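You operate a simulated robot arm through the tools that you are given. There is no shell and no other tool. Be economical: measure what you need, move in short steps, check, and stop when the job is done.

Carry out the task below with a simulated robot arm. There is one attempt and no reset: what you move stays moved.

TASK
Shut the coat tank and stir until its sight tube shows no streaks.
Fine: lid shut and its knob tight, isolator on, press STIR, watch the tube, press STIR again to stop.

It is judged by the outcome, as a careful person would: the job done as asked, and still so three seconds after it is handed in. It fails if anything else is knocked over, pushed out of place, dropped, spilled or broken. A push-on lid holds only when it is set on centred and level and pressed home; a screw cap is set on level and turned clockwise until tight.

THE ROBOT
A 7-joint arm with a two-finger parallel gripper, fixed in place. Base frame: the origin is at the foot of the arm, x ahead of it, y to its left, z up. Readings come in m, degrees, newtons and seconds.
With the tool pointing down near the work surface it reaches from about 0.1 to 0.5 m from the base axis. Its first joint turns from -115.0 to 115.0 degrees. Payload 3.91 kg.
The tool frame sits at the grasp point between the pads (the TCP): z along the fingers, y along the line on which they close. The tips reach 0.03 m beyond it. The gripper opens to 0.11 m. The fingers are 0.02 m wide and 0.01 m thick; the gripper's body (0.048 by 0.112 m) begins 0.055 m behind the TCP.
Orientation is that of the tool frame in the base frame, as a unit quaternion [x, y, z, w]. With the fingers straight down and closing along the base's y, the tool's x points along the base's -x, its y along +y and its z along -z.

THE INTERFACE
- The arm moves only by the tool arm_command. Its argument "series" is a list of rows, each an object of numbers (a shift or turn left out is 0, a gripper value left out holds the last): "rx", "ry", "rz": the turn, a rotation vector about the tool's x, y, z in degrees; "x", "y", "z": the shift along the tool's x, y, z in m; "gripper": the gripper command, from -1 (fully open) to 1 (shut), values between in proportion. In form: [{"rx": .., "ry": .., "rz": .., "x": .., "y": .., "z": .., "gripper": ..}, ...]. A call has 1 to 8 rows; each row shifts and turns the commanded pose from where the row before left it, along the tool's axes as they then stand. Rows are played at 5 a second. More than 0.05 m and 8.6 degrees between two rows, or a gripper value outside its range, and nothing of the call is played. A pose out of reach is approached as far as the arm can. The call stops where the force on the tool passes 40 N (or 10 N more than at its start, if that is more) or the arm is blocked; 0.2 s more then pass. The fingers move at their own pace (about 0.108 m/s each) and stop on an object; they squeeze with about 33 N. The grip force told is the motor's: it shows also when the fingers shut on nothing. Time passes only in rows, and 0.2 s behind the last, so rows that do not move let the fingers close. The reply holds the time, the measured pose of the TCP, the force on the tool along the base axes, the opening and the grip force, in the units named above and with some noise, with the torque about the TCP (base axes, N m) and any sound that the robot's microphone picked up.
- Cameras (640 x 400 px; columns grow to the right, rows downward): "scene" is fixed at [0.2134, -0.5066, 1.6548]; the picture's right is [0.89, -0.45, 0.00], its down [-0.15, -0.29, -0.95] and it looks along [0.43, 0.84, -0.32] (base axes); focal length 257 px, centre (320, 200). "wrist" rides on the gripper at [0.072, 0.017, -0.103] in the tool frame; the picture's right is [-0.23, 0.97, 0.00], its down [-0.76, -0.18, -0.62] and it looks along [-0.61, -0.14, 0.78] (tool axes); focal length 222 px, centre (320, 200). There is no depth. A picture from a camera that has moved, and an enlarged one, comes with that camera's place and axes in the base frame and with its lens. The place of the scene camera against the robot may be out by one fixed shift of up to 0.018 m in any direction.
- snapshot(camera): a new picture of that camera. No time passes.
- lift_body(by): slides the trunk up (or, below 0, down) by that many m; the arm rides with it, the base frame stays. It gives what a move gives, with no picture.
- inspect(camera, box): a new picture of the part [left, top, right, bottom] of that camera's present view, enlarged. No time passes.
- finish_job(): hands the job in; it is judged then, once.

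Go step by step. Nothing tells you positions but the pictures and the camera data: compare them with the known pose of the tool, close in by small moves and look again before you grip or let go. The budget is 120 turns and 84 pictures, counting those below and the enlarged ones. Unless the task says otherwise, let go and move clear before handing in, and close with one line.

The tools are called as name(argument=value, ...) on one line, values as JSON. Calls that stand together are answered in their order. arm_command: Moves the arm, as the interface text tells. Its arguments: {"type":"object","properties":{"series":{"type":"array","items":{"type":"object","properties":{"rx":{"type":"number"},"ry":{"type":"number"},"rz":{"type":"number"},"x":{"type":"number"},"y":{"type":"number"},"z":{"type":"number"},"gripper":{"type":"number"}}}}},"required":["series"]} The other tools are called the same way: lift_body (by) slides the trunk up or down; snapshot (camera) takes a picture; inspect (camera, box) takes an enlarged picture of a part of a camera's view; finish_job () hands the job in.

At the start:

```text
t: 0.0
eef_pos: [0.3406, 0.1568, 1.6383]
orientation: [0.0, 1.0, 0.0, 0.0]
wrist_force: [-0.3, 0.7, 0.1]
wrist_torque: [-0.01, 0.03, -0.01]
gripper_width: 0.1101
gripper_force: 0.0
trunk travel left (down, up): [-0.925, 0.065]
```

scene: 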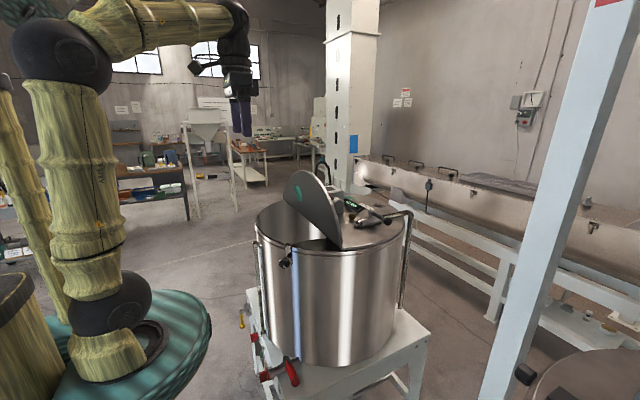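
wrist: 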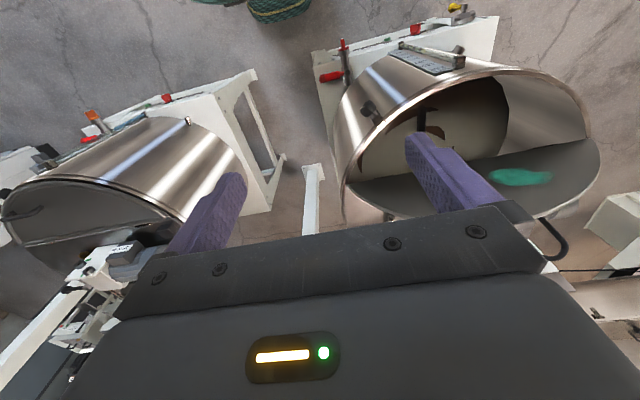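

I see one tank with a half lid standing open in the scene view and a second tank at the lower right. I will enlarge views to find labels and controls.

inspect(camera="scene", box=[230, 160, 430, 400])

inspect(camera="wrist", box=[300, 0, 640, 220])

inspect(camera="wrist", box=[0, 60, 320, 320])

inspect(camera="scene", box=[440, 280, 640, 400])

```text
1.67 times, centred on (330, 280) of scene
camera zoom: at [0.2134, -0.5066, 1.6548], right [0.89, -0.45, 0.0], down [-0.15, -0.29, -0.95], along [0.43, 0.84, -0.32], focal length 428 px, centre (303, 67)
```

zoom: 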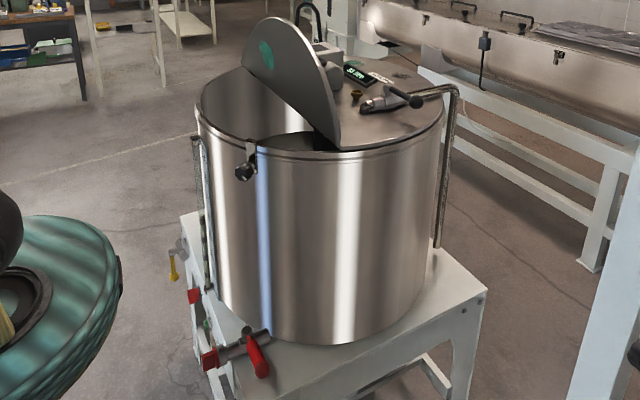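

```text
1.82 times, centred on (470, 110) of wrist
camera zoom: at [0.2701, 0.1732, 1.742], right [0.23, 0.97, 0.0], down [0.76, -0.18, 0.62], along [0.61, -0.14, -0.78], focal length 404 px, centre (47, 364)
```

zoom: 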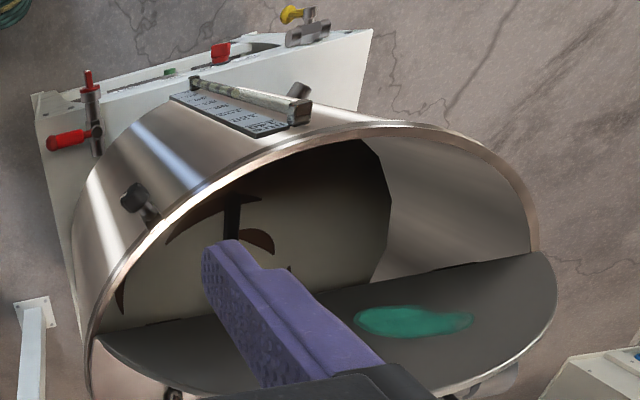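

```text
1.54 times, centred on (160, 190) of wrist
camera zoom: at [0.2701, 0.1732, 1.742], right [0.23, 0.97, 0.0], down [0.76, -0.18, 0.62], along [0.61, -0.14, -0.78], focal length 342 px, centre (566, 215)
```

zoom: 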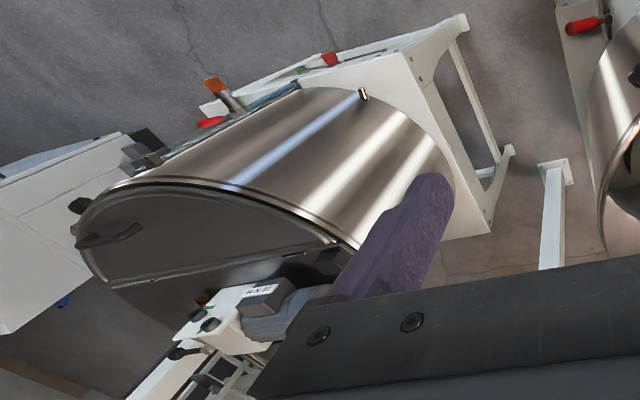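

```text
3.20 times, centred on (540, 340) of scene
camera zoom: at [0.2134, -0.5066, 1.6548], right [0.89, -0.45, 0.0], down [-0.15, -0.29, -0.95], along [0.43, 0.84, -0.32], focal length 822 px, centre (-384, -248)
```

zoom: 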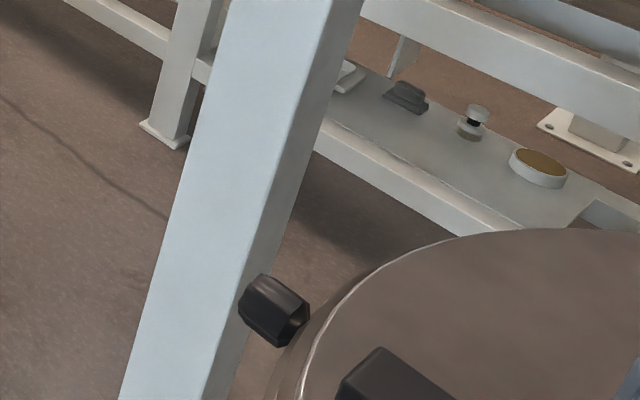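

The open tank on the left has a gauge, a rim knob and a display on the fixed half of its lid. I will look closer at these.

inspect(camera="scene", box=[320, 180, 420, 242])

inspect(camera="scene", box=[225, 235, 325, 298])

inspect(camera="scene", box=[225, 300, 325, 400])

inspect(camera="wrist", box=[380, 0, 510, 80])

```text
6.40 times, centred on (370, 211) of scene
camera zoom: at [0.2134, -0.5066, 1.6548], right [0.89, -0.45, 0.0], down [-0.15, -0.29, -0.95], along [0.43, 0.84, -0.32], focal length 1644 px, centre (0, 130)
```

zoom: 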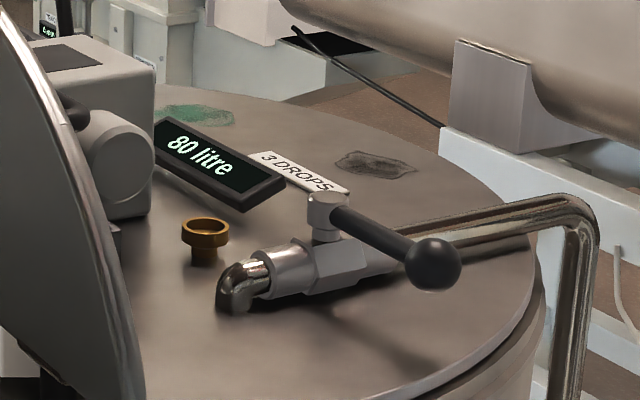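

```text
6.35 times, centred on (275, 266) of scene
camera zoom: at [0.2134, -0.5066, 1.6548], right [0.89, -0.45, 0.0], down [-0.15, -0.29, -0.95], along [0.43, 0.84, -0.32], focal length 1631 px, centre (606, -222)
```

zoom: 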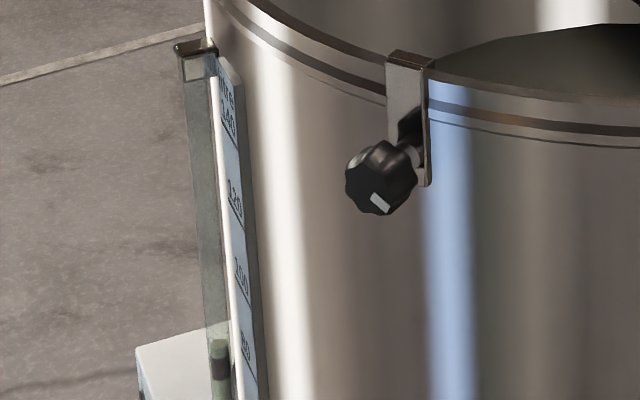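

```text
4.00 times, centred on (275, 350) of scene
camera zoom: at [0.2134, -0.5066, 1.6548], right [0.89, -0.45, 0.0], down [-0.15, -0.29, -0.95], along [0.43, 0.84, -0.32], focal length 1027 px, centre (500, -400)
```

zoom: 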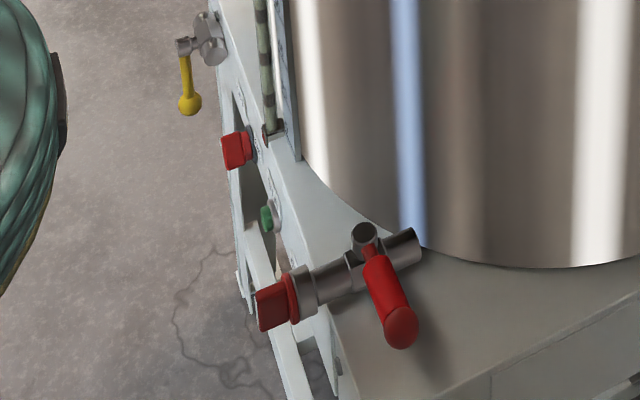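

```text
4.92 times, centred on (445, 40) of wrist
camera zoom: at [0.2701, 0.1732, 1.742], right [0.23, 0.97, 0.0], down [0.76, -0.18, 0.62], along [0.61, -0.14, -0.78], focal length 1094 px, centre (-295, 988)
```

zoom: 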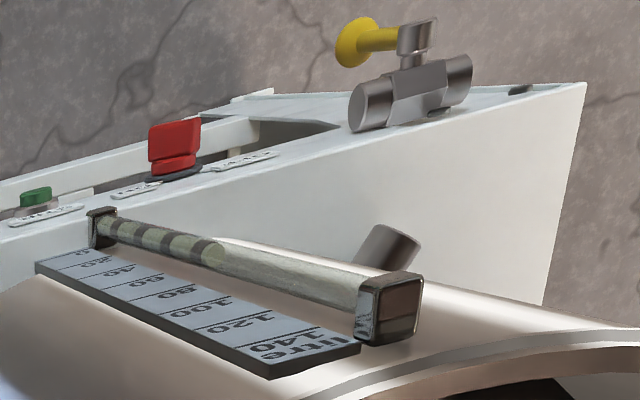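

The isolator and STIR button appear to be on the stand's front edge near (0.385, 0.57, 0.54) and (0.39, 0.45, 0.55). The lid is hinged near x≈0.66. I will move nearer and look at the lid from above.

arm_command(series=[{"x": -0.03, "y": 0.04}, {"x": -0.03, "y": 0.04}, {"x": -0.03, "y": 0.04}, {"x": -0.03, "y": 0.04}, {"x": 0, "y": 0.04}])

snapshot(camera="wrist")

snapshot(camera="scene")

```text
t: 1.2
eef_pos: [0.4326, 0.3349, 1.614]
orientation: [0.0, 1.0, -0.001, 0.0]
wrist_force: [0.0, 1.1, -0.4]
wrist_torque: [-0.07, -0.02, -0.02]
gripper_width: 0.1099
gripper_force: 0.0
out of reach, approached as far as the arm can: row 4, 5
trunk travel left (down, up): [-0.925, 0.065]
```

```text
73 pictures are left
camera wrist: at [0.362, 0.3527, 1.716], right [0.23, 0.97, 0.0], down [0.76, -0.18, 0.62], along [0.61, -0.14, -0.78], focal length 222 px, centre (320, 200)
```

wrist: 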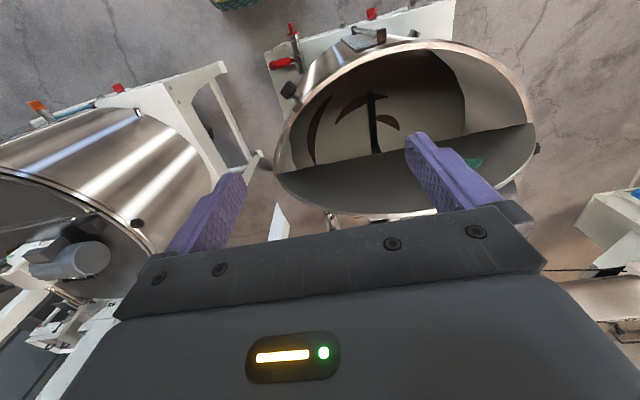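

```text
72 pictures are left
```

scene: 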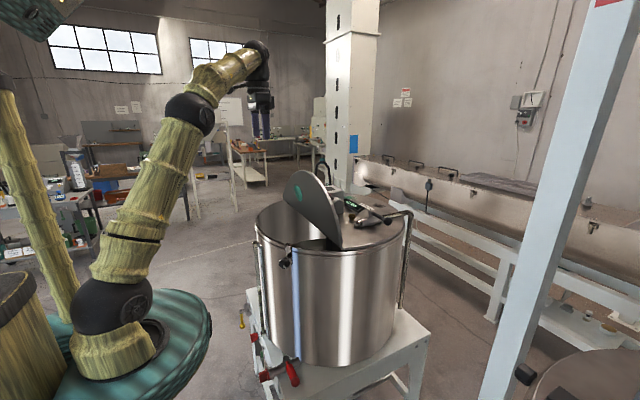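

The arm is near its reach limit at this height with the tool down. I will look at the lid's handle and details more closely.

inspect(camera="scene", box=[275, 150, 375, 212])

inspect(camera="wrist", box=[260, 0, 560, 220])

inspect(camera="wrist", box=[0, 60, 260, 300])

```text
6.40 times, centred on (325, 181) of scene
camera zoom: at [0.2134, -0.5066, 1.6548], right [0.89, -0.45, 0.0], down [-0.15, -0.29, -0.95], along [0.43, 0.84, -0.32], focal length 1644 px, centre (288, 322)
```

zoom: 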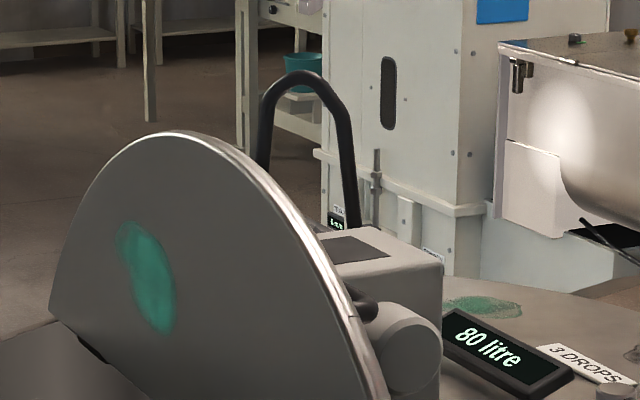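

```text
1.82 times, centred on (410, 110) of wrist
camera zoom: at [0.362, 0.3527, 1.716], right [0.23, 0.97, 0.0], down [0.76, -0.18, 0.62], along [0.61, -0.14, -0.78], focal length 404 px, centre (156, 364)
```

zoom: 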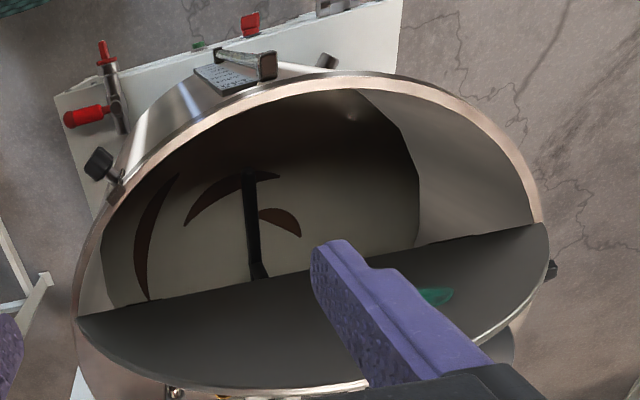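

```text
1.67 times, centred on (130, 180) of wrist
camera zoom: at [0.362, 0.3527, 1.716], right [0.23, 0.97, 0.0], down [0.76, -0.18, 0.62], along [0.61, -0.14, -0.78], focal length 370 px, centre (637, 233)
```

zoom: 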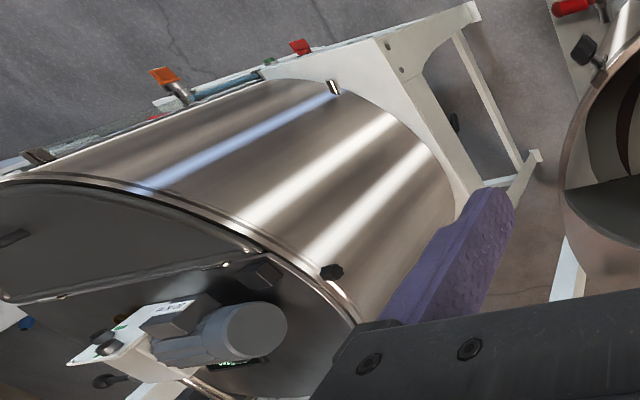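

I can't see behind the lid from here. I will yaw the tool by 180° so that the camera ends up above the gripper once it points forward.

arm_command(series=[{"x": 0.05, "rz": 8}, {"rz": 8.5}, {"rz": 8.5}, {"rz": 8.5}, {"rz": 8.5}, {"rz": 8.5}, {"rz": 8.5}, {"rz": 8.5}])

arm_command(series=[{"rz": 8.5}, {"rz": 8.5}, {"rz": 8.5}, {"rz": 8.5}, {"rz": 8.5}, {"rz": 8.5}, {"rz": 8.5}, {"rz": 8.5}])

```text
t: 3.0
eef_pos: [0.3792, 0.3305, 1.6156]
orientation: [0.557, 0.83, 0.0, 0.0]
wrist_force: [1.1, -0.5, -0.4]
wrist_torque: [-0.01, -0.03, 0.01]
gripper_width: 0.1096
gripper_force: 0.2
trunk travel left (down, up): [-0.925, 0.065]
```

```text
t: 4.8
eef_pos: [0.3786, 0.334, 1.6156]
orientation: [0.926, 0.378, 0.0, 0.0]
wrist_force: [-0.4, -0.6, -0.4]
wrist_torque: [-0.04, -0.01, 0.0]
gripper_width: 0.1102
gripper_force: 0.0
trunk travel left (down, up): [-0.925, 0.065]
```

The tool's x axis now points diagonally forward. Next I pitch the tool up so that it points forward and down, with the camera on top.

arm_command(series=[{"ry": 8.5}, {"ry": 8.5}, {"ry": 8.5}, {"ry": 8.5}, {"ry": 8.5}, {"ry": 8.5}, {"ry": 8.5}, {"rz": 0}])

snapshot(camera="wrist")

```text
t: 6.6
eef_pos: [0.4472, 0.3615, 1.622]
orientation: [0.803, 0.329, 0.459, -0.189]
wrist_force: [0.8, 0.2, -0.4]
wrist_torque: [0.01, -0.03, 0.02]
gripper_width: 0.1101
gripper_force: 0.0
out of reach, approached as far as the arm can: row 4, 5, 6, 7
trunk travel left (down, up): [-0.925, 0.065]
```

```text
68 pictures are left
camera wrist: at [0.4229, 0.3119, 1.7351], right [0.6, -0.77, -0.2], down [-0.78, -0.52, -0.34], along [0.16, 0.36, -0.92], focal length 222 px, centre (320, 200)
```

wrist: 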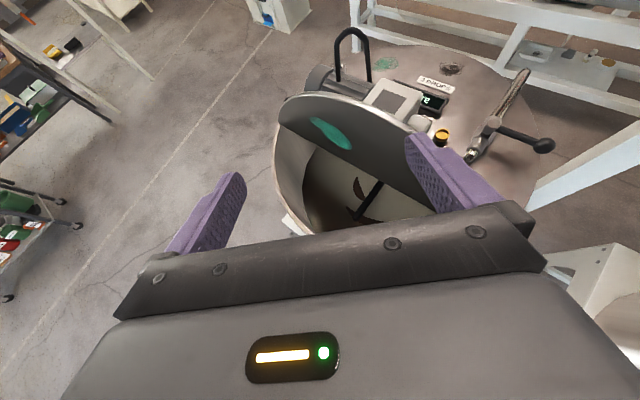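

inspect(camera="wrist", box=[250, 10, 490, 160])

```text
2.67 times, centred on (370, 85) of wrist
camera zoom: at [0.4229, 0.3119, 1.7351], right [0.6, -0.77, -0.2], down [-0.78, -0.52, -0.34], along [0.16, 0.36, -0.92], focal length 592 px, centre (187, 507)
```

zoom: 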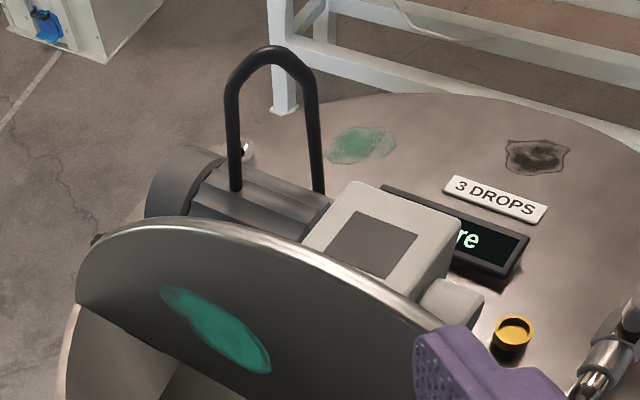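

The arch belongs to the motor, and the lid's own handle is hidden behind it. The lid looks vertical, with its hinge near x≈0.645, y 0.17–0.78, z≈1.217, and its apex near z≈1.43. I plan to straddle its side edge with the tool pointing +y, so I back off and turn that way.

arm_command(series=[{"ry": 8.5, "z": -0.04}, {"ry": 8.5, "z": -0.04}, {"ry": 8.5, "z": -0.04}, {"ry": 5, "z": -0.04}, {"rx": 8.5}, {"rx": 8.5}, {"rx": 8.5}, {"rx": 8.5}])

arm_command(series=[{"rx": 8.5}, {"rx": 4.5}, {"x": -0.05, "y": 0.04, "z": -0.04}, {"x": -0.05, "y": 0.04, "z": -0.04}, {"y": 0.04, "z": -0.04}])

snapshot(camera="wrist")

```text
t: 8.4
eef_pos: [0.3796, 0.3657, 1.6525]
orientation: [0.629, 0.353, 0.594, -0.357]
wrist_force: [0.7, -0.9, 1.1]
wrist_torque: [-0.02, 0.01, 0.05]
gripper_width: 0.1099
gripper_force: 0.1
out of reach, approached as far as the arm can: row 1, 3, 4, 5, 6, 7, 8
trunk travel left (down, up): [-0.925, 0.065]
```

```text
refused: row 3 steps farther than a row can; nothing moved
```

```text
66 pictures are left
camera wrist: at [0.3477, 0.2684, 1.726], right [0.83, -0.49, -0.26], down [-0.5, -0.47, -0.73], along [0.24, 0.74, -0.63], focal length 222 px, centre (320, 200)
```

wrist: 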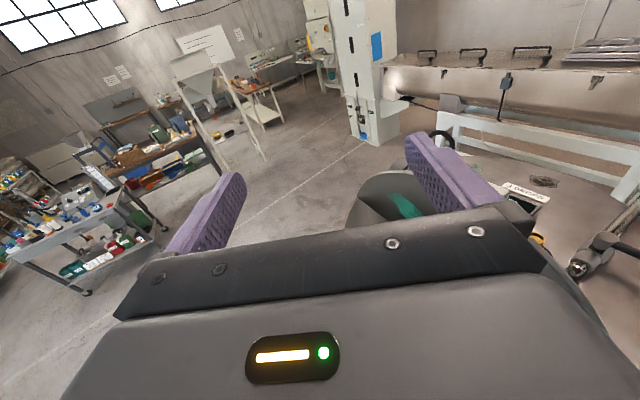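

arm_command(series=[{"x": -0.02, "y": 0.025, "z": -0.03}, {"x": -0.02, "y": 0.025, "z": -0.03}, {"x": -0.02, "y": 0.025, "z": -0.03}, {"x": -0.02, "y": 0.025, "z": -0.03}, {"x": -0.02, "y": 0.025, "z": -0.03}, {"rx": 8.5}, {"rx": 8.5}, {"rx": 8.5}])

snapshot(camera="wrist")

```text
t: 10.2
eef_pos: [0.3357, 0.3376, 1.5329]
orientation: [0.624, 0.365, 0.591, -0.358]
wrist_force: [0.4, -0.3, 0.3]
wrist_torque: [0.01, 0.02, 0.02]
gripper_width: 0.11
gripper_force: 0.0
out of reach, approached as far as the arm can: row 1, 2, 3, 4, 5, 6, 7, 8
trunk travel left (down, up): [-0.925, 0.065]
```

```text
65 pictures are left
camera wrist: at [0.3043, 0.2406, 1.6081], right [0.85, -0.47, -0.24], down [-0.48, -0.49, -0.73], along [0.23, 0.73, -0.64], focal length 222 px, centre (320, 200)
```

wrist: 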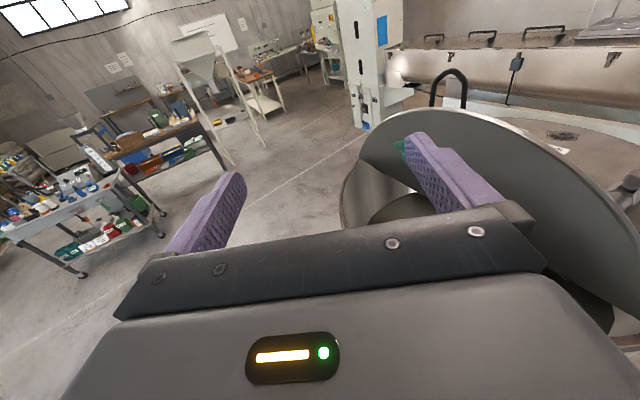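

snapshot(camera="scene")

arm_command(series=[{"x": 0}])

```text
64 pictures are left
```

scene: 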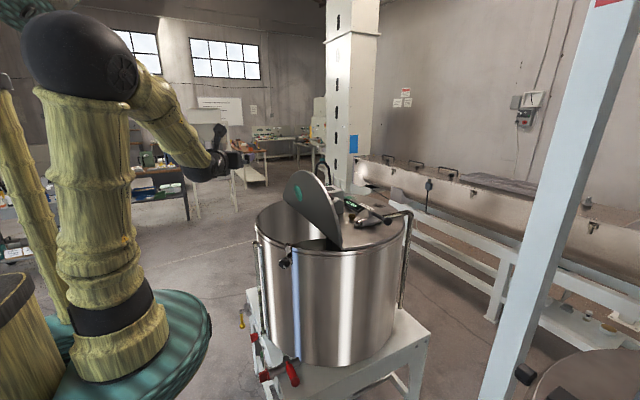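

```text
t: 10.6
eef_pos: [0.3346, 0.3369, 1.5323]
orientation: [0.624, 0.364, 0.592, -0.357]
wrist_force: [-0.6, 0.4, 0.3]
wrist_torque: [0.0, -0.02, 0.01]
gripper_width: 0.1101
gripper_force: 0.1
trunk travel left (down, up): [-0.925, 0.065]
```

arm_command(series=[{"y": 0.04, "z": -0.014}, {"y": 0.04, "z": -0.014}, {"y": 0.04, "z": -0.014}, {"y": 0.04, "z": -0.014}, {"y": 0.04, "z": -0.014}, {"y": 0.04, "z": -0.014}, {"rx": 8.5}, {"rx": 8.5}])

```text
t: 12.4
eef_pos: [0.327, 0.3206, 1.5076]
orientation: [0.619, 0.375, 0.594, -0.352]
wrist_force: [1.3, -0.6, 0.4]
wrist_torque: [0.0, 0.01, 0.01]
gripper_width: 0.1101
gripper_force: 0.1
out of reach, approached as far as the arm can: row 1, 2, 3, 4, 5, 6, 7, 8
trunk travel left (down, up): [-0.925, 0.065]
```

The arm seems stuck at a joint limit in this roll. I will unwind some roll and see whether it frees.

arm_command(series=[{"rz": -8.5}, {"rz": -8.5}, {"rz": -8.5}, {"rz": -8.5}, {"rx": 8.5}, {"rx": 8.5}])

```text
t: 13.8
eef_pos: [0.3273, 0.3271, 1.4995]
orientation: [0.453, 0.632, 0.584, -0.232]
wrist_force: [0.3, -0.1, 0.5]
wrist_torque: [0.03, 0.01, 0.0]
gripper_width: 0.11
gripper_force: 0.0
out of reach, approached as far as the arm can: row 6
trunk travel left (down, up): [-0.925, 0.065]
```

Unwinding the roll freed it, and the tool already points nearly +y. I now move outward in +x and −y.

arm_command(series=[{"x": -0.0235, "y": 0.03, "z": -0.016}, {"x": -0.0235, "y": 0.03, "z": -0.016}, {"x": -0.0235, "y": 0.03, "z": -0.016}, {"x": -0.0235, "y": 0.03, "z": -0.016}, {"x": -0.0235, "y": 0.03, "z": -0.016}, {"x": -0.0235, "y": 0.03, "z": -0.016}])

snapshot(camera="scene")

```text
t: 15.2
eef_pos: [0.3615, 0.2182, 1.4337]
orientation: [0.453, 0.631, 0.587, -0.228]
wrist_force: [0.3, 0.3, -0.6]
wrist_torque: [0.0, -0.02, 0.01]
gripper_width: 0.1102
gripper_force: 0.1
out of reach, approached as far as the arm can: row 1, 2, 3, 4, 5, 6
trunk travel left (down, up): [-0.925, 0.065]
```

```text
63 pictures are left
```

scene: 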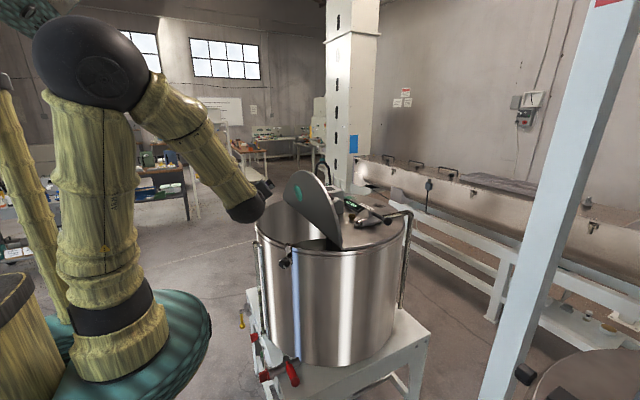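

arm_command(series=[{"rz": -8.5}, {"rz": -8.5}, {"rz": -8.5}, {"rz": -8.5}, {"rz": -8.5}, {"rz": -8.5}])

```text
t: 16.6
eef_pos: [0.3624, 0.2178, 1.4354]
orientation: [0.136, 0.766, 0.627, 0.043]
wrist_force: [-0.9, -0.5, 0.7]
wrist_torque: [0.0, 0.01, -0.02]
gripper_width: 0.1099
gripper_force: 0.0
trunk travel left (down, up): [-0.925, 0.065]
```

arm_command(series=[{"x": -0.0375, "y": 0.002, "z": -0.02}, {"x": -0.0375, "y": 0.002, "z": -0.02}, {"x": -0.0375, "y": 0.002, "z": -0.02}, {"x": -0.0375, "y": 0.002, "z": -0.02}, {"x": -0.0375, "y": 0.002, "z": -0.02}, {"x": -0.0375, "y": 0.002, "z": -0.02}])

snapshot(camera="scene")

snapshot(camera="wrist")

```text
t: 18.0
eef_pos: [0.4634, 0.0418, 1.5105]
orientation: [0.138, 0.765, 0.628, 0.041]
wrist_force: [0.8, -0.6, 0.1]
wrist_torque: [-0.02, 0.01, 0.03]
gripper_width: 0.1099
gripper_force: 0.1
out of reach, approached as far as the arm can: row 1, 2, 3, 4, 5, 6
trunk travel left (down, up): [-0.925, 0.065]
```

```text
62 pictures are left
```

scene: 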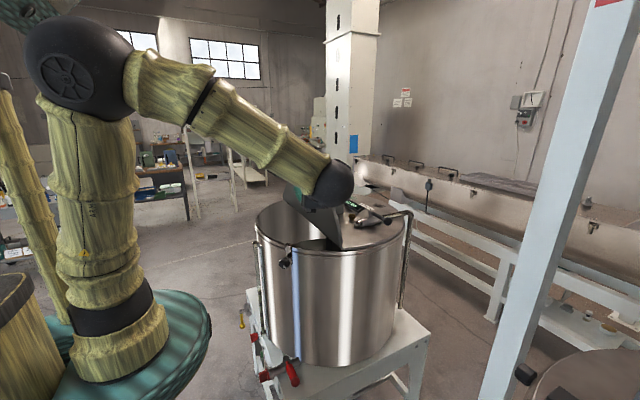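

```text
61 pictures are left
camera wrist: at [0.3738, -0.0345, 1.5552], right [0.37, 0.11, 0.92], down [0.56, -0.82, -0.12], along [0.74, 0.56, -0.37], focal length 222 px, centre (320, 200)
```

wrist: 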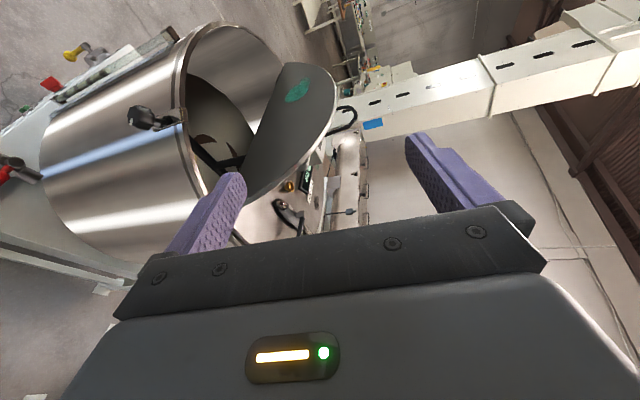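

The side approach fights joint limits. Instead I'll come over the top edge of the lid near y≈0.3 with the tool pitched down and the fingers straddling the plate. First I return to tool-down, then roll −90°.

arm_command(series=[{"rx": 8.5}, {"rx": 8.5}, {"rx": 8.5}, {"rx": 8.5}, {"rx": 8.5}, {"rx": 8.5}, {"rx": 8.5}, {"rx": 8.5}])

arm_command(series=[{"rx": 8.5}, {"rz": -8.5}, {"rz": -8.5}, {"rz": -8.5}, {"rz": -8.5}, {"rz": -8.5}, {"rz": -8.5}, {"rz": -8.5}])

```text
t: 19.8
eef_pos: [0.4009, 0.0242, 1.4925]
orientation: [0.137, 0.985, 0.092, -0.043]
wrist_force: [-1.1, 1.0, 0.1]
wrist_torque: [0.01, -0.02, 0.0]
gripper_width: 0.1103
gripper_force: 0.1
out of reach, approached as far as the arm can: row 3, 4, 5, 6
trunk travel left (down, up): [-0.925, 0.065]
```

```text
t: 21.6
eef_pos: [0.4002, 0.0247, 1.4938]
orientation: [-0.377, 0.925, 0.041, -0.036]
wrist_force: [-0.2, 0.6, 0.0]
wrist_torque: [0.04, -0.02, -0.01]
gripper_width: 0.1103
gripper_force: 0.0
trunk travel left (down, up): [-0.925, 0.065]
```

arm_command(series=[{"rz": -8.5}, {"rz": -8.5}, {"rz": -8.5}, {"rz": -8.5}, {"rz": -8.5}, {"rz": -8.5}, {"rz": -8.5}])

arm_command(series=[{"rx": 8.5}, {"rx": 8.5}, {"rx": 8.5}, {"rx": 8.5}, {"rx": 4.5}])

snapshot(camera="wrist")

```text
t: 23.2
eef_pos: [0.3993, 0.0246, 1.493]
orientation: [0.786, -0.616, -0.054, 0.009]
wrist_force: [0.3, -0.2, 0.0]
wrist_torque: [-0.01, -0.04, 0.01]
gripper_width: 0.1098
gripper_force: 0.0
trunk travel left (down, up): [-0.925, 0.065]
```

```text
t: 24.4
eef_pos: [0.3994, 0.0254, 1.4935]
orientation: [0.744, -0.6, 0.154, -0.25]
wrist_force: [-1.0, -0.4, 0.2]
wrist_torque: [-0.02, -0.04, -0.04]
gripper_width: 0.1103
gripper_force: 0.1
trunk travel left (down, up): [-0.925, 0.065]
```

```text
60 pictures are left
camera wrist: at [0.3499, -0.0681, 1.5629], right [-0.85, 0.07, -0.53], down [-0.36, 0.65, 0.67], along [0.39, 0.76, -0.53], focal length 222 px, centre (320, 200)
```

wrist: 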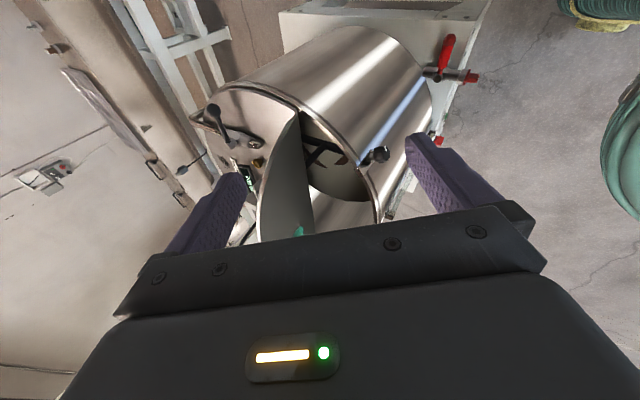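

The orientation is free and the view is good. I now move over towards the lid's top edge, staying above it.

arm_command(series=[{"x": -0.0252, "y": -0.0258, "z": 0.0185}, {"x": -0.0252, "y": -0.0258, "z": 0.0185}, {"x": -0.0252, "y": -0.0258, "z": 0.0185}, {"x": -0.0252, "y": -0.0258, "z": 0.0185}, {"x": -0.0252, "y": -0.0258, "z": 0.0185}, {"x": -0.0252, "y": -0.0258, "z": 0.0185}, {"x": -0.0252, "y": -0.0258, "z": 0.0185}])

snapshot(camera="wrist")

snapshot(camera="scene")

```text
t: 26.0
eef_pos: [0.5764, 0.2476, 1.4992]
orientation: [0.745, -0.6, 0.153, -0.249]
wrist_force: [-0.2, -1.0, 0.8]
wrist_torque: [-0.02, 0.01, -0.03]
gripper_width: 0.1097
gripper_force: 0.1
trunk travel left (down, up): [-0.925, 0.065]
```

```text
59 pictures are left
camera wrist: at [0.5262, 0.1559, 1.5682], right [-0.85, 0.07, -0.52], down [-0.36, 0.65, 0.67], along [0.39, 0.76, -0.53], focal length 222 px, centre (320, 200)
```

wrist: 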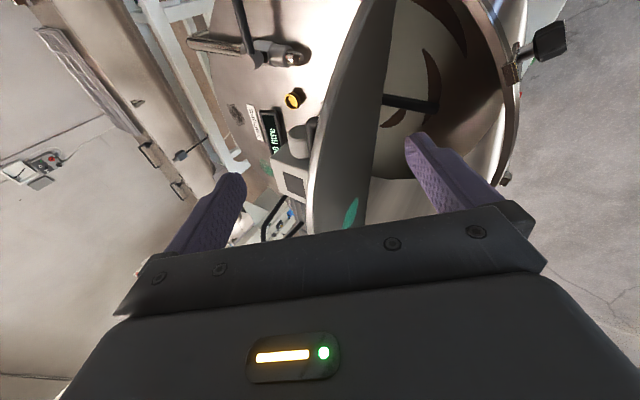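

```text
58 pictures are left
```

scene: 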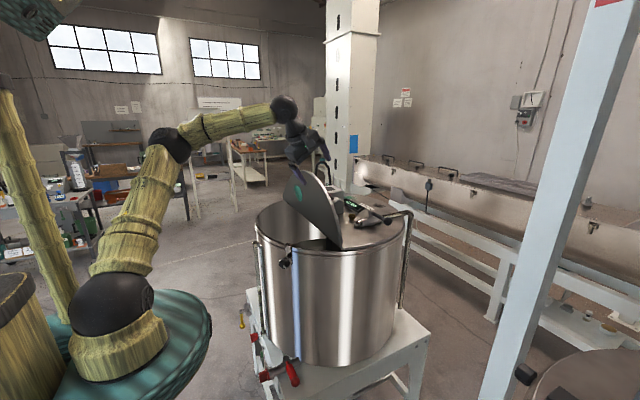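

inspect(camera="wrist", box=[440, 0, 600, 100])

inspect(camera="wrist", box=[220, 80, 440, 240])

```text
4.00 times, centred on (520, 50) of wrist
camera zoom: at [0.5262, 0.1559, 1.5682], right [-0.85, 0.07, -0.52], down [-0.36, 0.65, 0.67], along [0.39, 0.76, -0.53], focal length 888 px, centre (-480, 800)
```

zoom: 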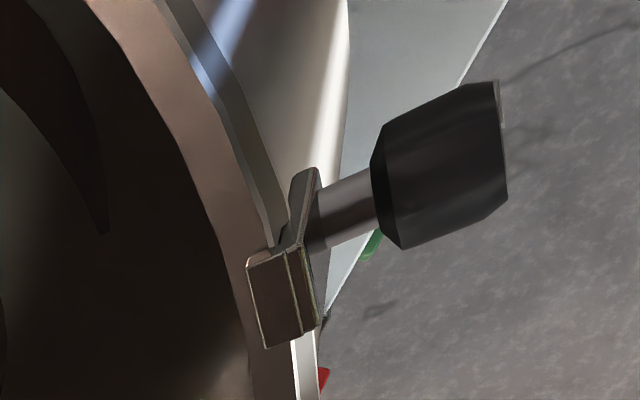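

```text
2.50 times, centred on (330, 160) of wrist
camera zoom: at [0.5262, 0.1559, 1.5682], right [-0.85, 0.07, -0.52], down [-0.36, 0.65, 0.67], along [0.39, 0.76, -0.53], focal length 555 px, centre (295, 300)
```

zoom: 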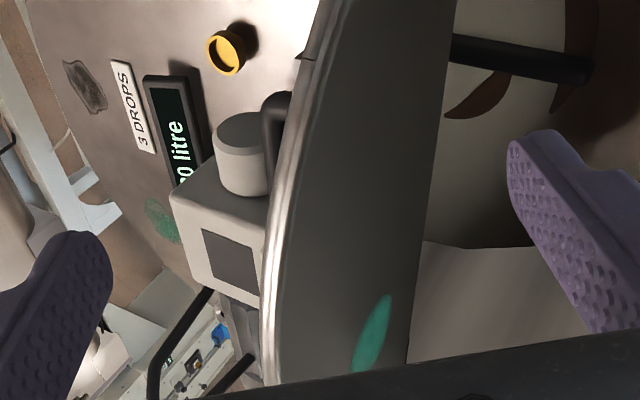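

The clamp knob sits on the rim with a horizontal axis, and the lid's handle is on the back near (0.69, 0.32, 1.345). I'll straddle the lid edge at y≈0.39, above the handle, and first line up above it.

arm_command(series=[{"x": -0.034, "y": -0.0055, "z": 0.0065}, {"x": -0.034, "y": -0.0055, "z": 0.0065}, {"x": -0.034, "y": -0.0055, "z": 0.0065}, {"x": -0.034, "y": -0.0055, "z": 0.0065}, {"x": 0.008, "y": -0.0285, "z": 0.0185}, {"x": 0.008, "y": -0.0285, "z": 0.0185}])

snapshot(camera="wrist")

inspect(camera="scene", box=[230, 110, 390, 210])

```text
t: 27.4
eef_pos: [0.6467, 0.3878, 1.4993]
orientation: [0.745, -0.601, 0.152, -0.248]
wrist_force: [0.5, -0.1, 1.1]
wrist_torque: [0.01, 0.02, -0.03]
gripper_width: 0.11
gripper_force: 0.1
trunk travel left (down, up): [-0.925, 0.065]
```

```text
55 pictures are left
camera wrist: at [0.5971, 0.2952, 1.569], right [-0.85, 0.07, -0.52], down [-0.36, 0.65, 0.67], along [0.39, 0.76, -0.53], focal length 222 px, centre (320, 200)
```

wrist: 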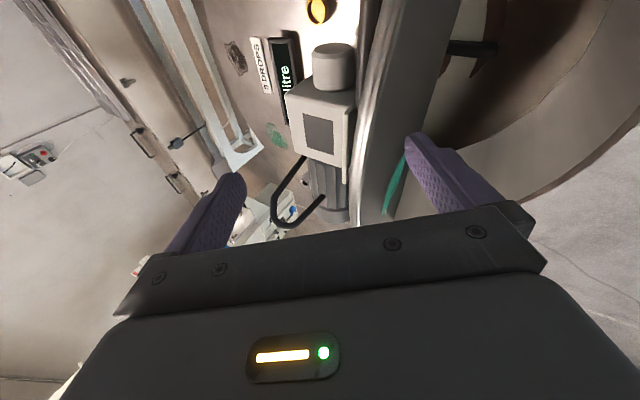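

```text
4.00 times, centred on (310, 160) of scene
camera zoom: at [0.2134, -0.5066, 1.6548], right [0.89, -0.45, 0.0], down [-0.15, -0.29, -0.95], along [0.43, 0.84, -0.32], focal length 1027 px, centre (360, 360)
```

zoom: 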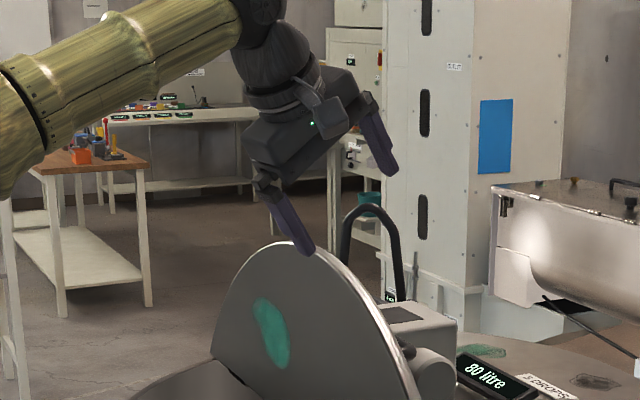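

arm_command(series=[{"gripper": -0.45}, {"x": 0.0023, "y": 0.0186, "z": 0.0276}, {"x": 0.0023, "y": 0.0186, "z": 0.0276}, {"x": 0.0018, "y": 0.014, "z": 0.0206}])

snapshot(camera="wrist")

inspect(camera="scene", box=[230, 110, 390, 210])

```text
t: 28.4
eef_pos: [0.6435, 0.387, 1.4069]
orientation: [0.744, -0.6, 0.153, -0.249]
wrist_force: [0.1, 0.3, -0.7]
wrist_torque: [-0.01, 0.02, 0.0]
gripper_width: 0.0796
gripper_force: 0.0
trunk travel left (down, up): [-0.925, 0.065]
```

```text
53 pictures are left
camera wrist: at [0.5942, 0.296, 1.4765], right [-0.85, 0.07, -0.52], down [-0.36, 0.65, 0.67], along [0.39, 0.76, -0.53], focal length 222 px, centre (320, 200)
```

wrist: 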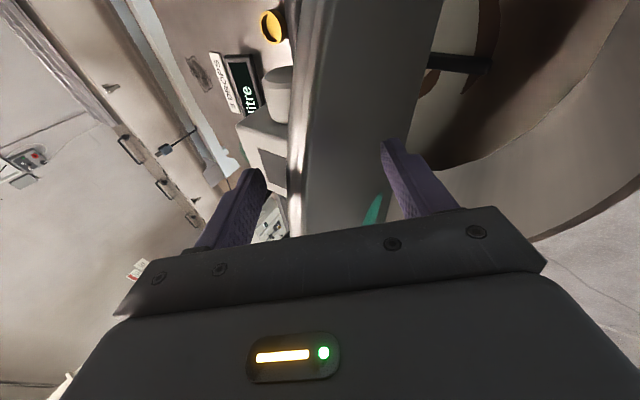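

```text
4.00 times, centred on (310, 160) of scene
camera zoom: at [0.2134, -0.5066, 1.6548], right [0.89, -0.45, 0.0], down [-0.15, -0.29, -0.95], along [0.43, 0.84, -0.32], focal length 1027 px, centre (360, 360)
```

zoom: 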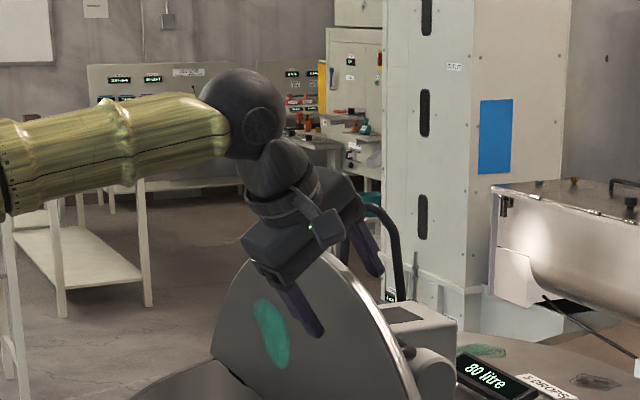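

arm_command(series=[{"x": 0.002, "y": 0.0167, "z": 0.0248}, {"x": -0.005, "y": 0.0163, "z": -0.0106}, {"x": -0.005, "y": 0.0163, "z": -0.0106}, {"x": -0.005, "y": 0.0163, "z": -0.0106}])

snapshot(camera="wrist")

inspect(camera="scene", box=[230, 130, 390, 230])

```text
t: 29.4
eef_pos: [0.5828, 0.3897, 1.3775]
orientation: [0.744, -0.6, 0.153, -0.25]
wrist_force: [1.0, 0.5, 1.2]
wrist_torque: [0.0, 0.02, -0.02]
gripper_width: 0.0805
gripper_force: 1.1
trunk travel left (down, up): [-0.925, 0.065]
```

```text
51 pictures are left
camera wrist: at [0.5329, 0.2964, 1.4479], right [-0.85, 0.07, -0.52], down [-0.36, 0.65, 0.67], along [0.39, 0.76, -0.53], focal length 222 px, centre (320, 200)
```

wrist: 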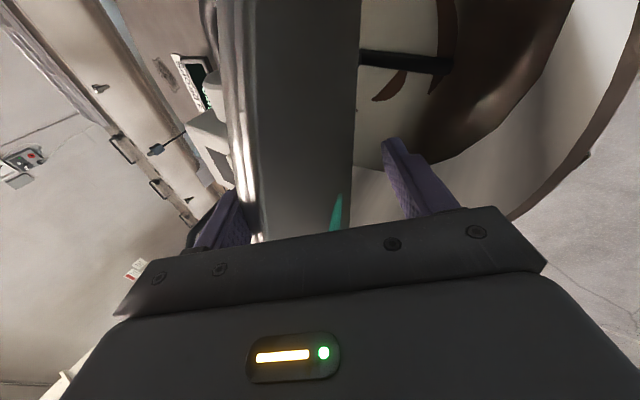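

```text
4.00 times, centred on (310, 180) of scene
camera zoom: at [0.2134, -0.5066, 1.6548], right [0.89, -0.45, 0.0], down [-0.15, -0.29, -0.95], along [0.43, 0.84, -0.32], focal length 1027 px, centre (360, 280)
```

zoom: 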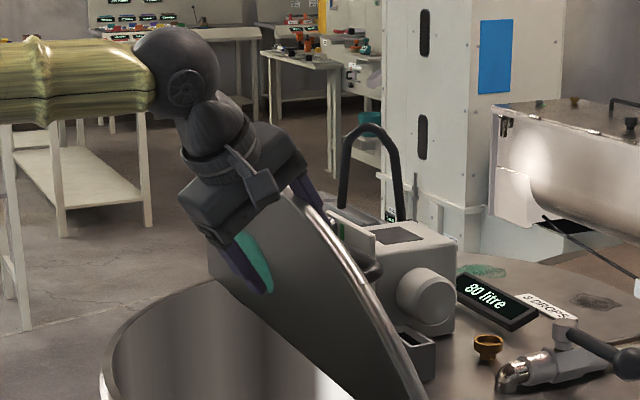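

The lid follows the back finger with hardly any force. I continue bringing it down along its arc, pitching the tool as I go.

arm_command(series=[{"x": -0.0067, "y": 0.0213, "z": -0.0035, "rx": 4.25}, {"x": -0.0067, "y": 0.0213, "z": -0.0045, "rx": 4.25}, {"x": -0.0067, "y": 0.021, "z": -0.0055, "rx": 4.25}, {"x": -0.0067, "y": 0.0207, "z": -0.0065, "rx": 4.25}])

snapshot(camera="wrist")

inspect(camera="scene", box=[210, 130, 370, 230])

```text
t: 30.4
eef_pos: [0.4999, 0.4013, 1.3408]
orientation: [0.7, -0.57, 0.24, -0.357]
wrist_force: [-0.4, 0.6, -0.2]
wrist_torque: [0.0, -0.01, 0.0]
gripper_width: 0.0797
gripper_force: 0.1
trunk travel left (down, up): [-0.925, 0.065]
```

```text
49 pictures are left
camera wrist: at [0.4311, 0.3059, 1.3861], right [-0.66, 0.13, -0.74], down [-0.53, 0.61, 0.58], along [0.53, 0.78, -0.34], focal length 222 px, centre (320, 200)
```

wrist: 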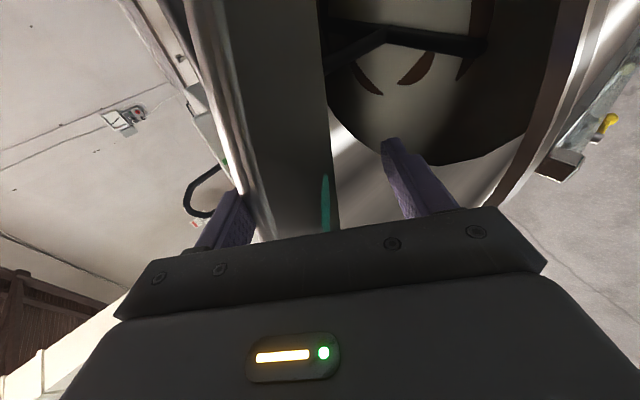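

```text
4.00 times, centred on (290, 180) of scene
camera zoom: at [0.2134, -0.5066, 1.6548], right [0.89, -0.45, 0.0], down [-0.15, -0.29, -0.95], along [0.43, 0.84, -0.32], focal length 1027 px, centre (440, 280)
```

zoom: 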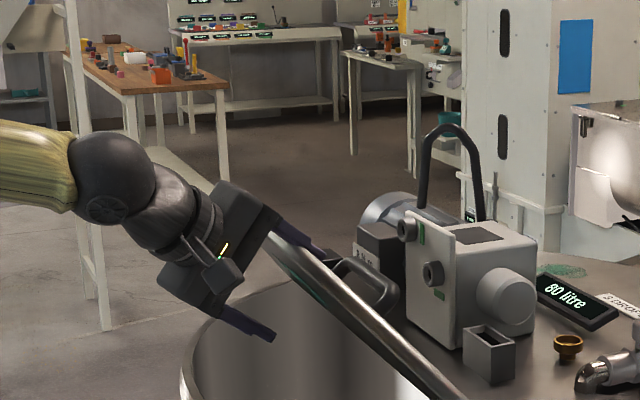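

The lid stays where I leave it, so the hinge has friction and I can simply press it down from above. I withdraw the straddling fingers, rise and close the gripper.

arm_command(series=[{"z": -0.04}, {"z": -0.04}, {"x": 0, "y": -0.04, "z": -0.01}, {"y": -0.04, "z": -0.01, "gripper": 1}, {"y": -0.03}, {"y": 0}])

inspect(camera="scene", box=[190, 110, 390, 240])

snapshot(camera="wrist")

```text
t: 31.8
eef_pos: [0.4959, 0.3887, 1.4894]
orientation: [0.7, -0.572, 0.239, -0.356]
wrist_force: [0.5, -0.6, 0.4]
wrist_torque: [-0.02, -0.05, 0.01]
gripper_width: 0.0
gripper_force: 33.1
trunk travel left (down, up): [-0.925, 0.065]
```

```text
3.08 times, centred on (290, 175) of scene
camera zoom: at [0.2134, -0.5066, 1.6548], right [0.89, -0.45, 0.0], down [-0.15, -0.29, -0.95], along [0.43, 0.84, -0.32], focal length 790 px, centre (412, 277)
```

zoom: 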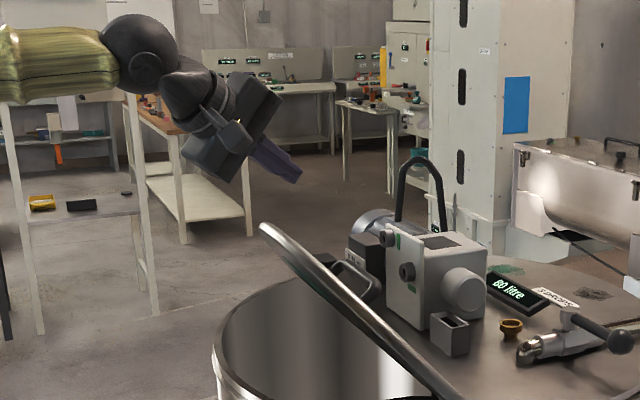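

```text
46 pictures are left
camera wrist: at [0.4267, 0.2923, 1.5344], right [-0.66, 0.13, -0.74], down [-0.53, 0.61, 0.59], along [0.53, 0.78, -0.34], focal length 222 px, centre (320, 200)
```

wrist: 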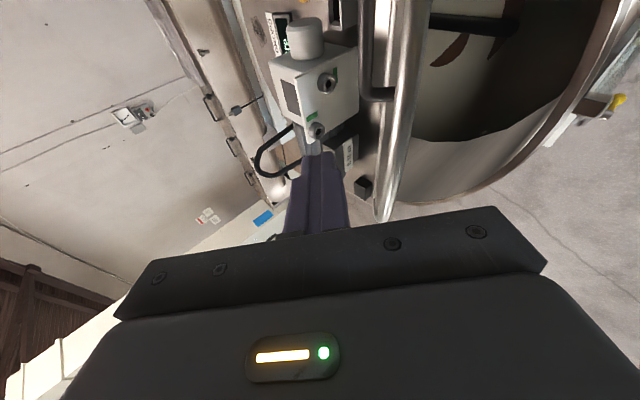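

The lid holds at about 45°. Its handle is around y 0.31–0.42, so I press near y≈0.47 close to the edge, straight down.

arm_command(series=[{"x": -0.0377, "y": 0.01, "z": 0.008}, {"x": -0.0377, "y": 0.01, "z": 0.008}, {"x": 0.0022, "y": 0.0232, "z": 0.019}, {"x": 0.0022, "y": 0.0232, "z": 0.019}, {"x": 0.0022, "y": 0.0232, "z": 0.019}, {"x": 0.0022, "y": 0.0232, "z": 0.019}, {"x": 0.0022, "y": 0.0232, "z": 0.019}])

inspect(camera="scene", box=[210, 140, 410, 270])

```text
t: 33.1
eef_pos: [0.4707, 0.4658, 1.3859]
orientation: [0.697, -0.567, 0.24, -0.368]
wrist_force: [-17.8, -2.7, 20.5]
wrist_torque: [-0.08, -0.26, -0.1]
gripper_width: 0.0002
gripper_force: 32.9
trunk travel left (down, up): [-0.925, 0.065]
stopped in row 6: the force on the tool passed its limit at 44 N (the readings are from after the stop); the commanded pose is now the measured one
```

```text
3.08 times, centred on (310, 205) of scene
camera zoom: at [0.2134, -0.5066, 1.6548], right [0.89, -0.45, 0.0], down [-0.15, -0.29, -0.95], along [0.43, 0.84, -0.32], focal length 790 px, centre (351, 185)
```

zoom: 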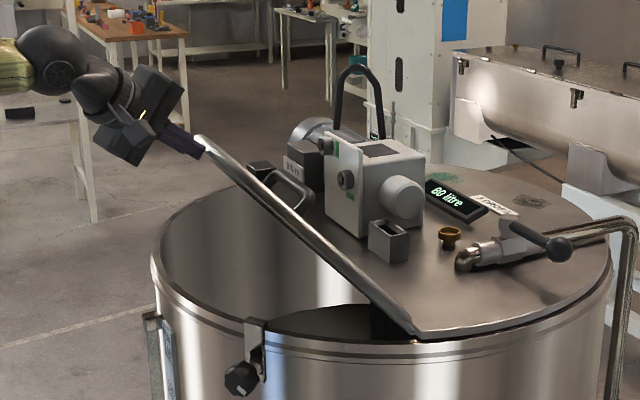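

The fingertips met the lid's edge rather than its face. I go up and 4–5 cm further in, then press again in smaller steps.

arm_command(series=[{"x": -0.0033, "y": -0.0348, "z": -0.0285}, {"x": 0.0104, "y": -0.0284, "z": 0.0334}, {"x": 0.0022, "y": 0.0232, "z": 0.019}, {"x": 0.0011, "y": 0.0116, "z": 0.0095}, {"x": 0.0011, "y": 0.0116, "z": 0.0095}, {"x": 0.0011, "y": 0.0116, "z": 0.0095}])

inspect(camera="scene", box=[210, 140, 410, 270])

```text
t: 34.5
eef_pos: [0.5228, 0.4676, 1.3493]
orientation: [0.699, -0.569, 0.238, -0.363]
wrist_force: [-0.3, 0.6, -0.2]
wrist_torque: [0.02, -0.02, 0.0]
gripper_width: 0.0001
gripper_force: 33.2
trunk travel left (down, up): [-0.925, 0.065]
```

```text
3.08 times, centred on (310, 205) of scene
camera zoom: at [0.2134, -0.5066, 1.6548], right [0.89, -0.45, 0.0], down [-0.15, -0.29, -0.95], along [0.43, 0.84, -0.32], focal length 790 px, centre (351, 185)
```

zoom: 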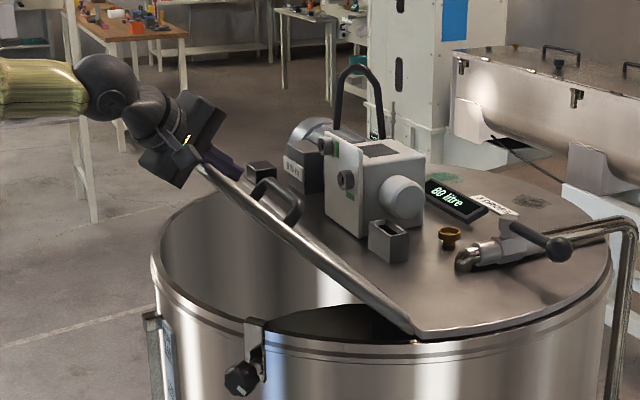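

arm_command(series=[{"rx": -8.5}, {"rx": -8.5}, {"rx": -8.5}, {"y": 0.0085, "z": 0.018}, {"y": 0.0085, "z": 0.018}, {"y": 0.0085, "z": 0.018}])

inspect(camera="scene", box=[210, 140, 410, 270])

```text
t: 35.9
eef_pos: [0.5208, 0.4735, 1.2896]
orientation: [0.762, -0.607, 0.108, -0.199]
wrist_force: [-0.2, -0.6, -0.2]
wrist_torque: [0.0, 0.03, 0.02]
gripper_width: 0.0002
gripper_force: 33.5
trunk travel left (down, up): [-0.925, 0.065]
```

```text
3.08 times, centred on (310, 205) of scene
camera zoom: at [0.2134, -0.5066, 1.6548], right [0.89, -0.45, 0.0], down [-0.15, -0.29, -0.95], along [0.43, 0.84, -0.32], focal length 790 px, centre (351, 185)
```

zoom: 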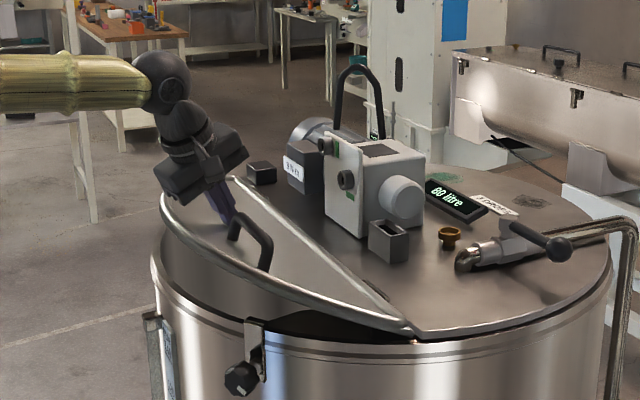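

arm_command(series=[{"y": 0.0063, "z": 0.0136}, {"y": 0.0063, "z": 0.0136}, {"y": 0.0042, "z": 0.009}, {"y": 0.0021, "z": 0.0045}, {"y": 0.0021, "z": 0.0045}, {"y": 0.0021, "z": 0.0045}])

inspect(camera="scene", box=[210, 140, 410, 270])

```text
t: 37.0
eef_pos: [0.522, 0.4744, 1.2533]
orientation: [0.76, -0.605, 0.112, -0.209]
wrist_force: [-9.7, -6.8, 13.6]
wrist_torque: [-0.27, 0.19, -0.14]
gripper_width: 0.0
gripper_force: 32.7
trunk travel left (down, up): [-0.925, 0.065]
stopped in row 5: the force on the tool passed its limit at 44 N (the readings are from after the stop); the commanded pose is now the measured one
```

```text
3.08 times, centred on (310, 205) of scene
camera zoom: at [0.2134, -0.5066, 1.6548], right [0.89, -0.45, 0.0], down [-0.15, -0.29, -0.95], along [0.43, 0.84, -0.32], focal length 790 px, centre (351, 185)
```

zoom: 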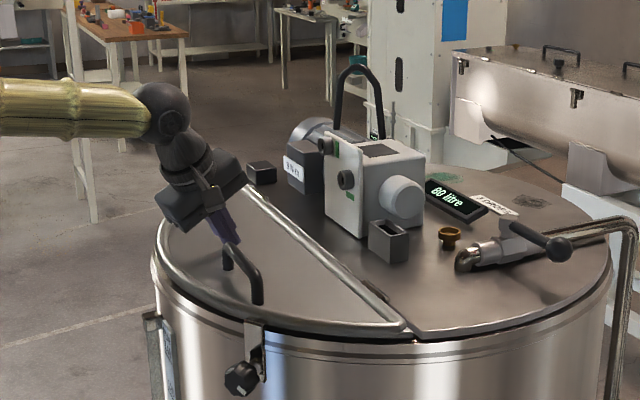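

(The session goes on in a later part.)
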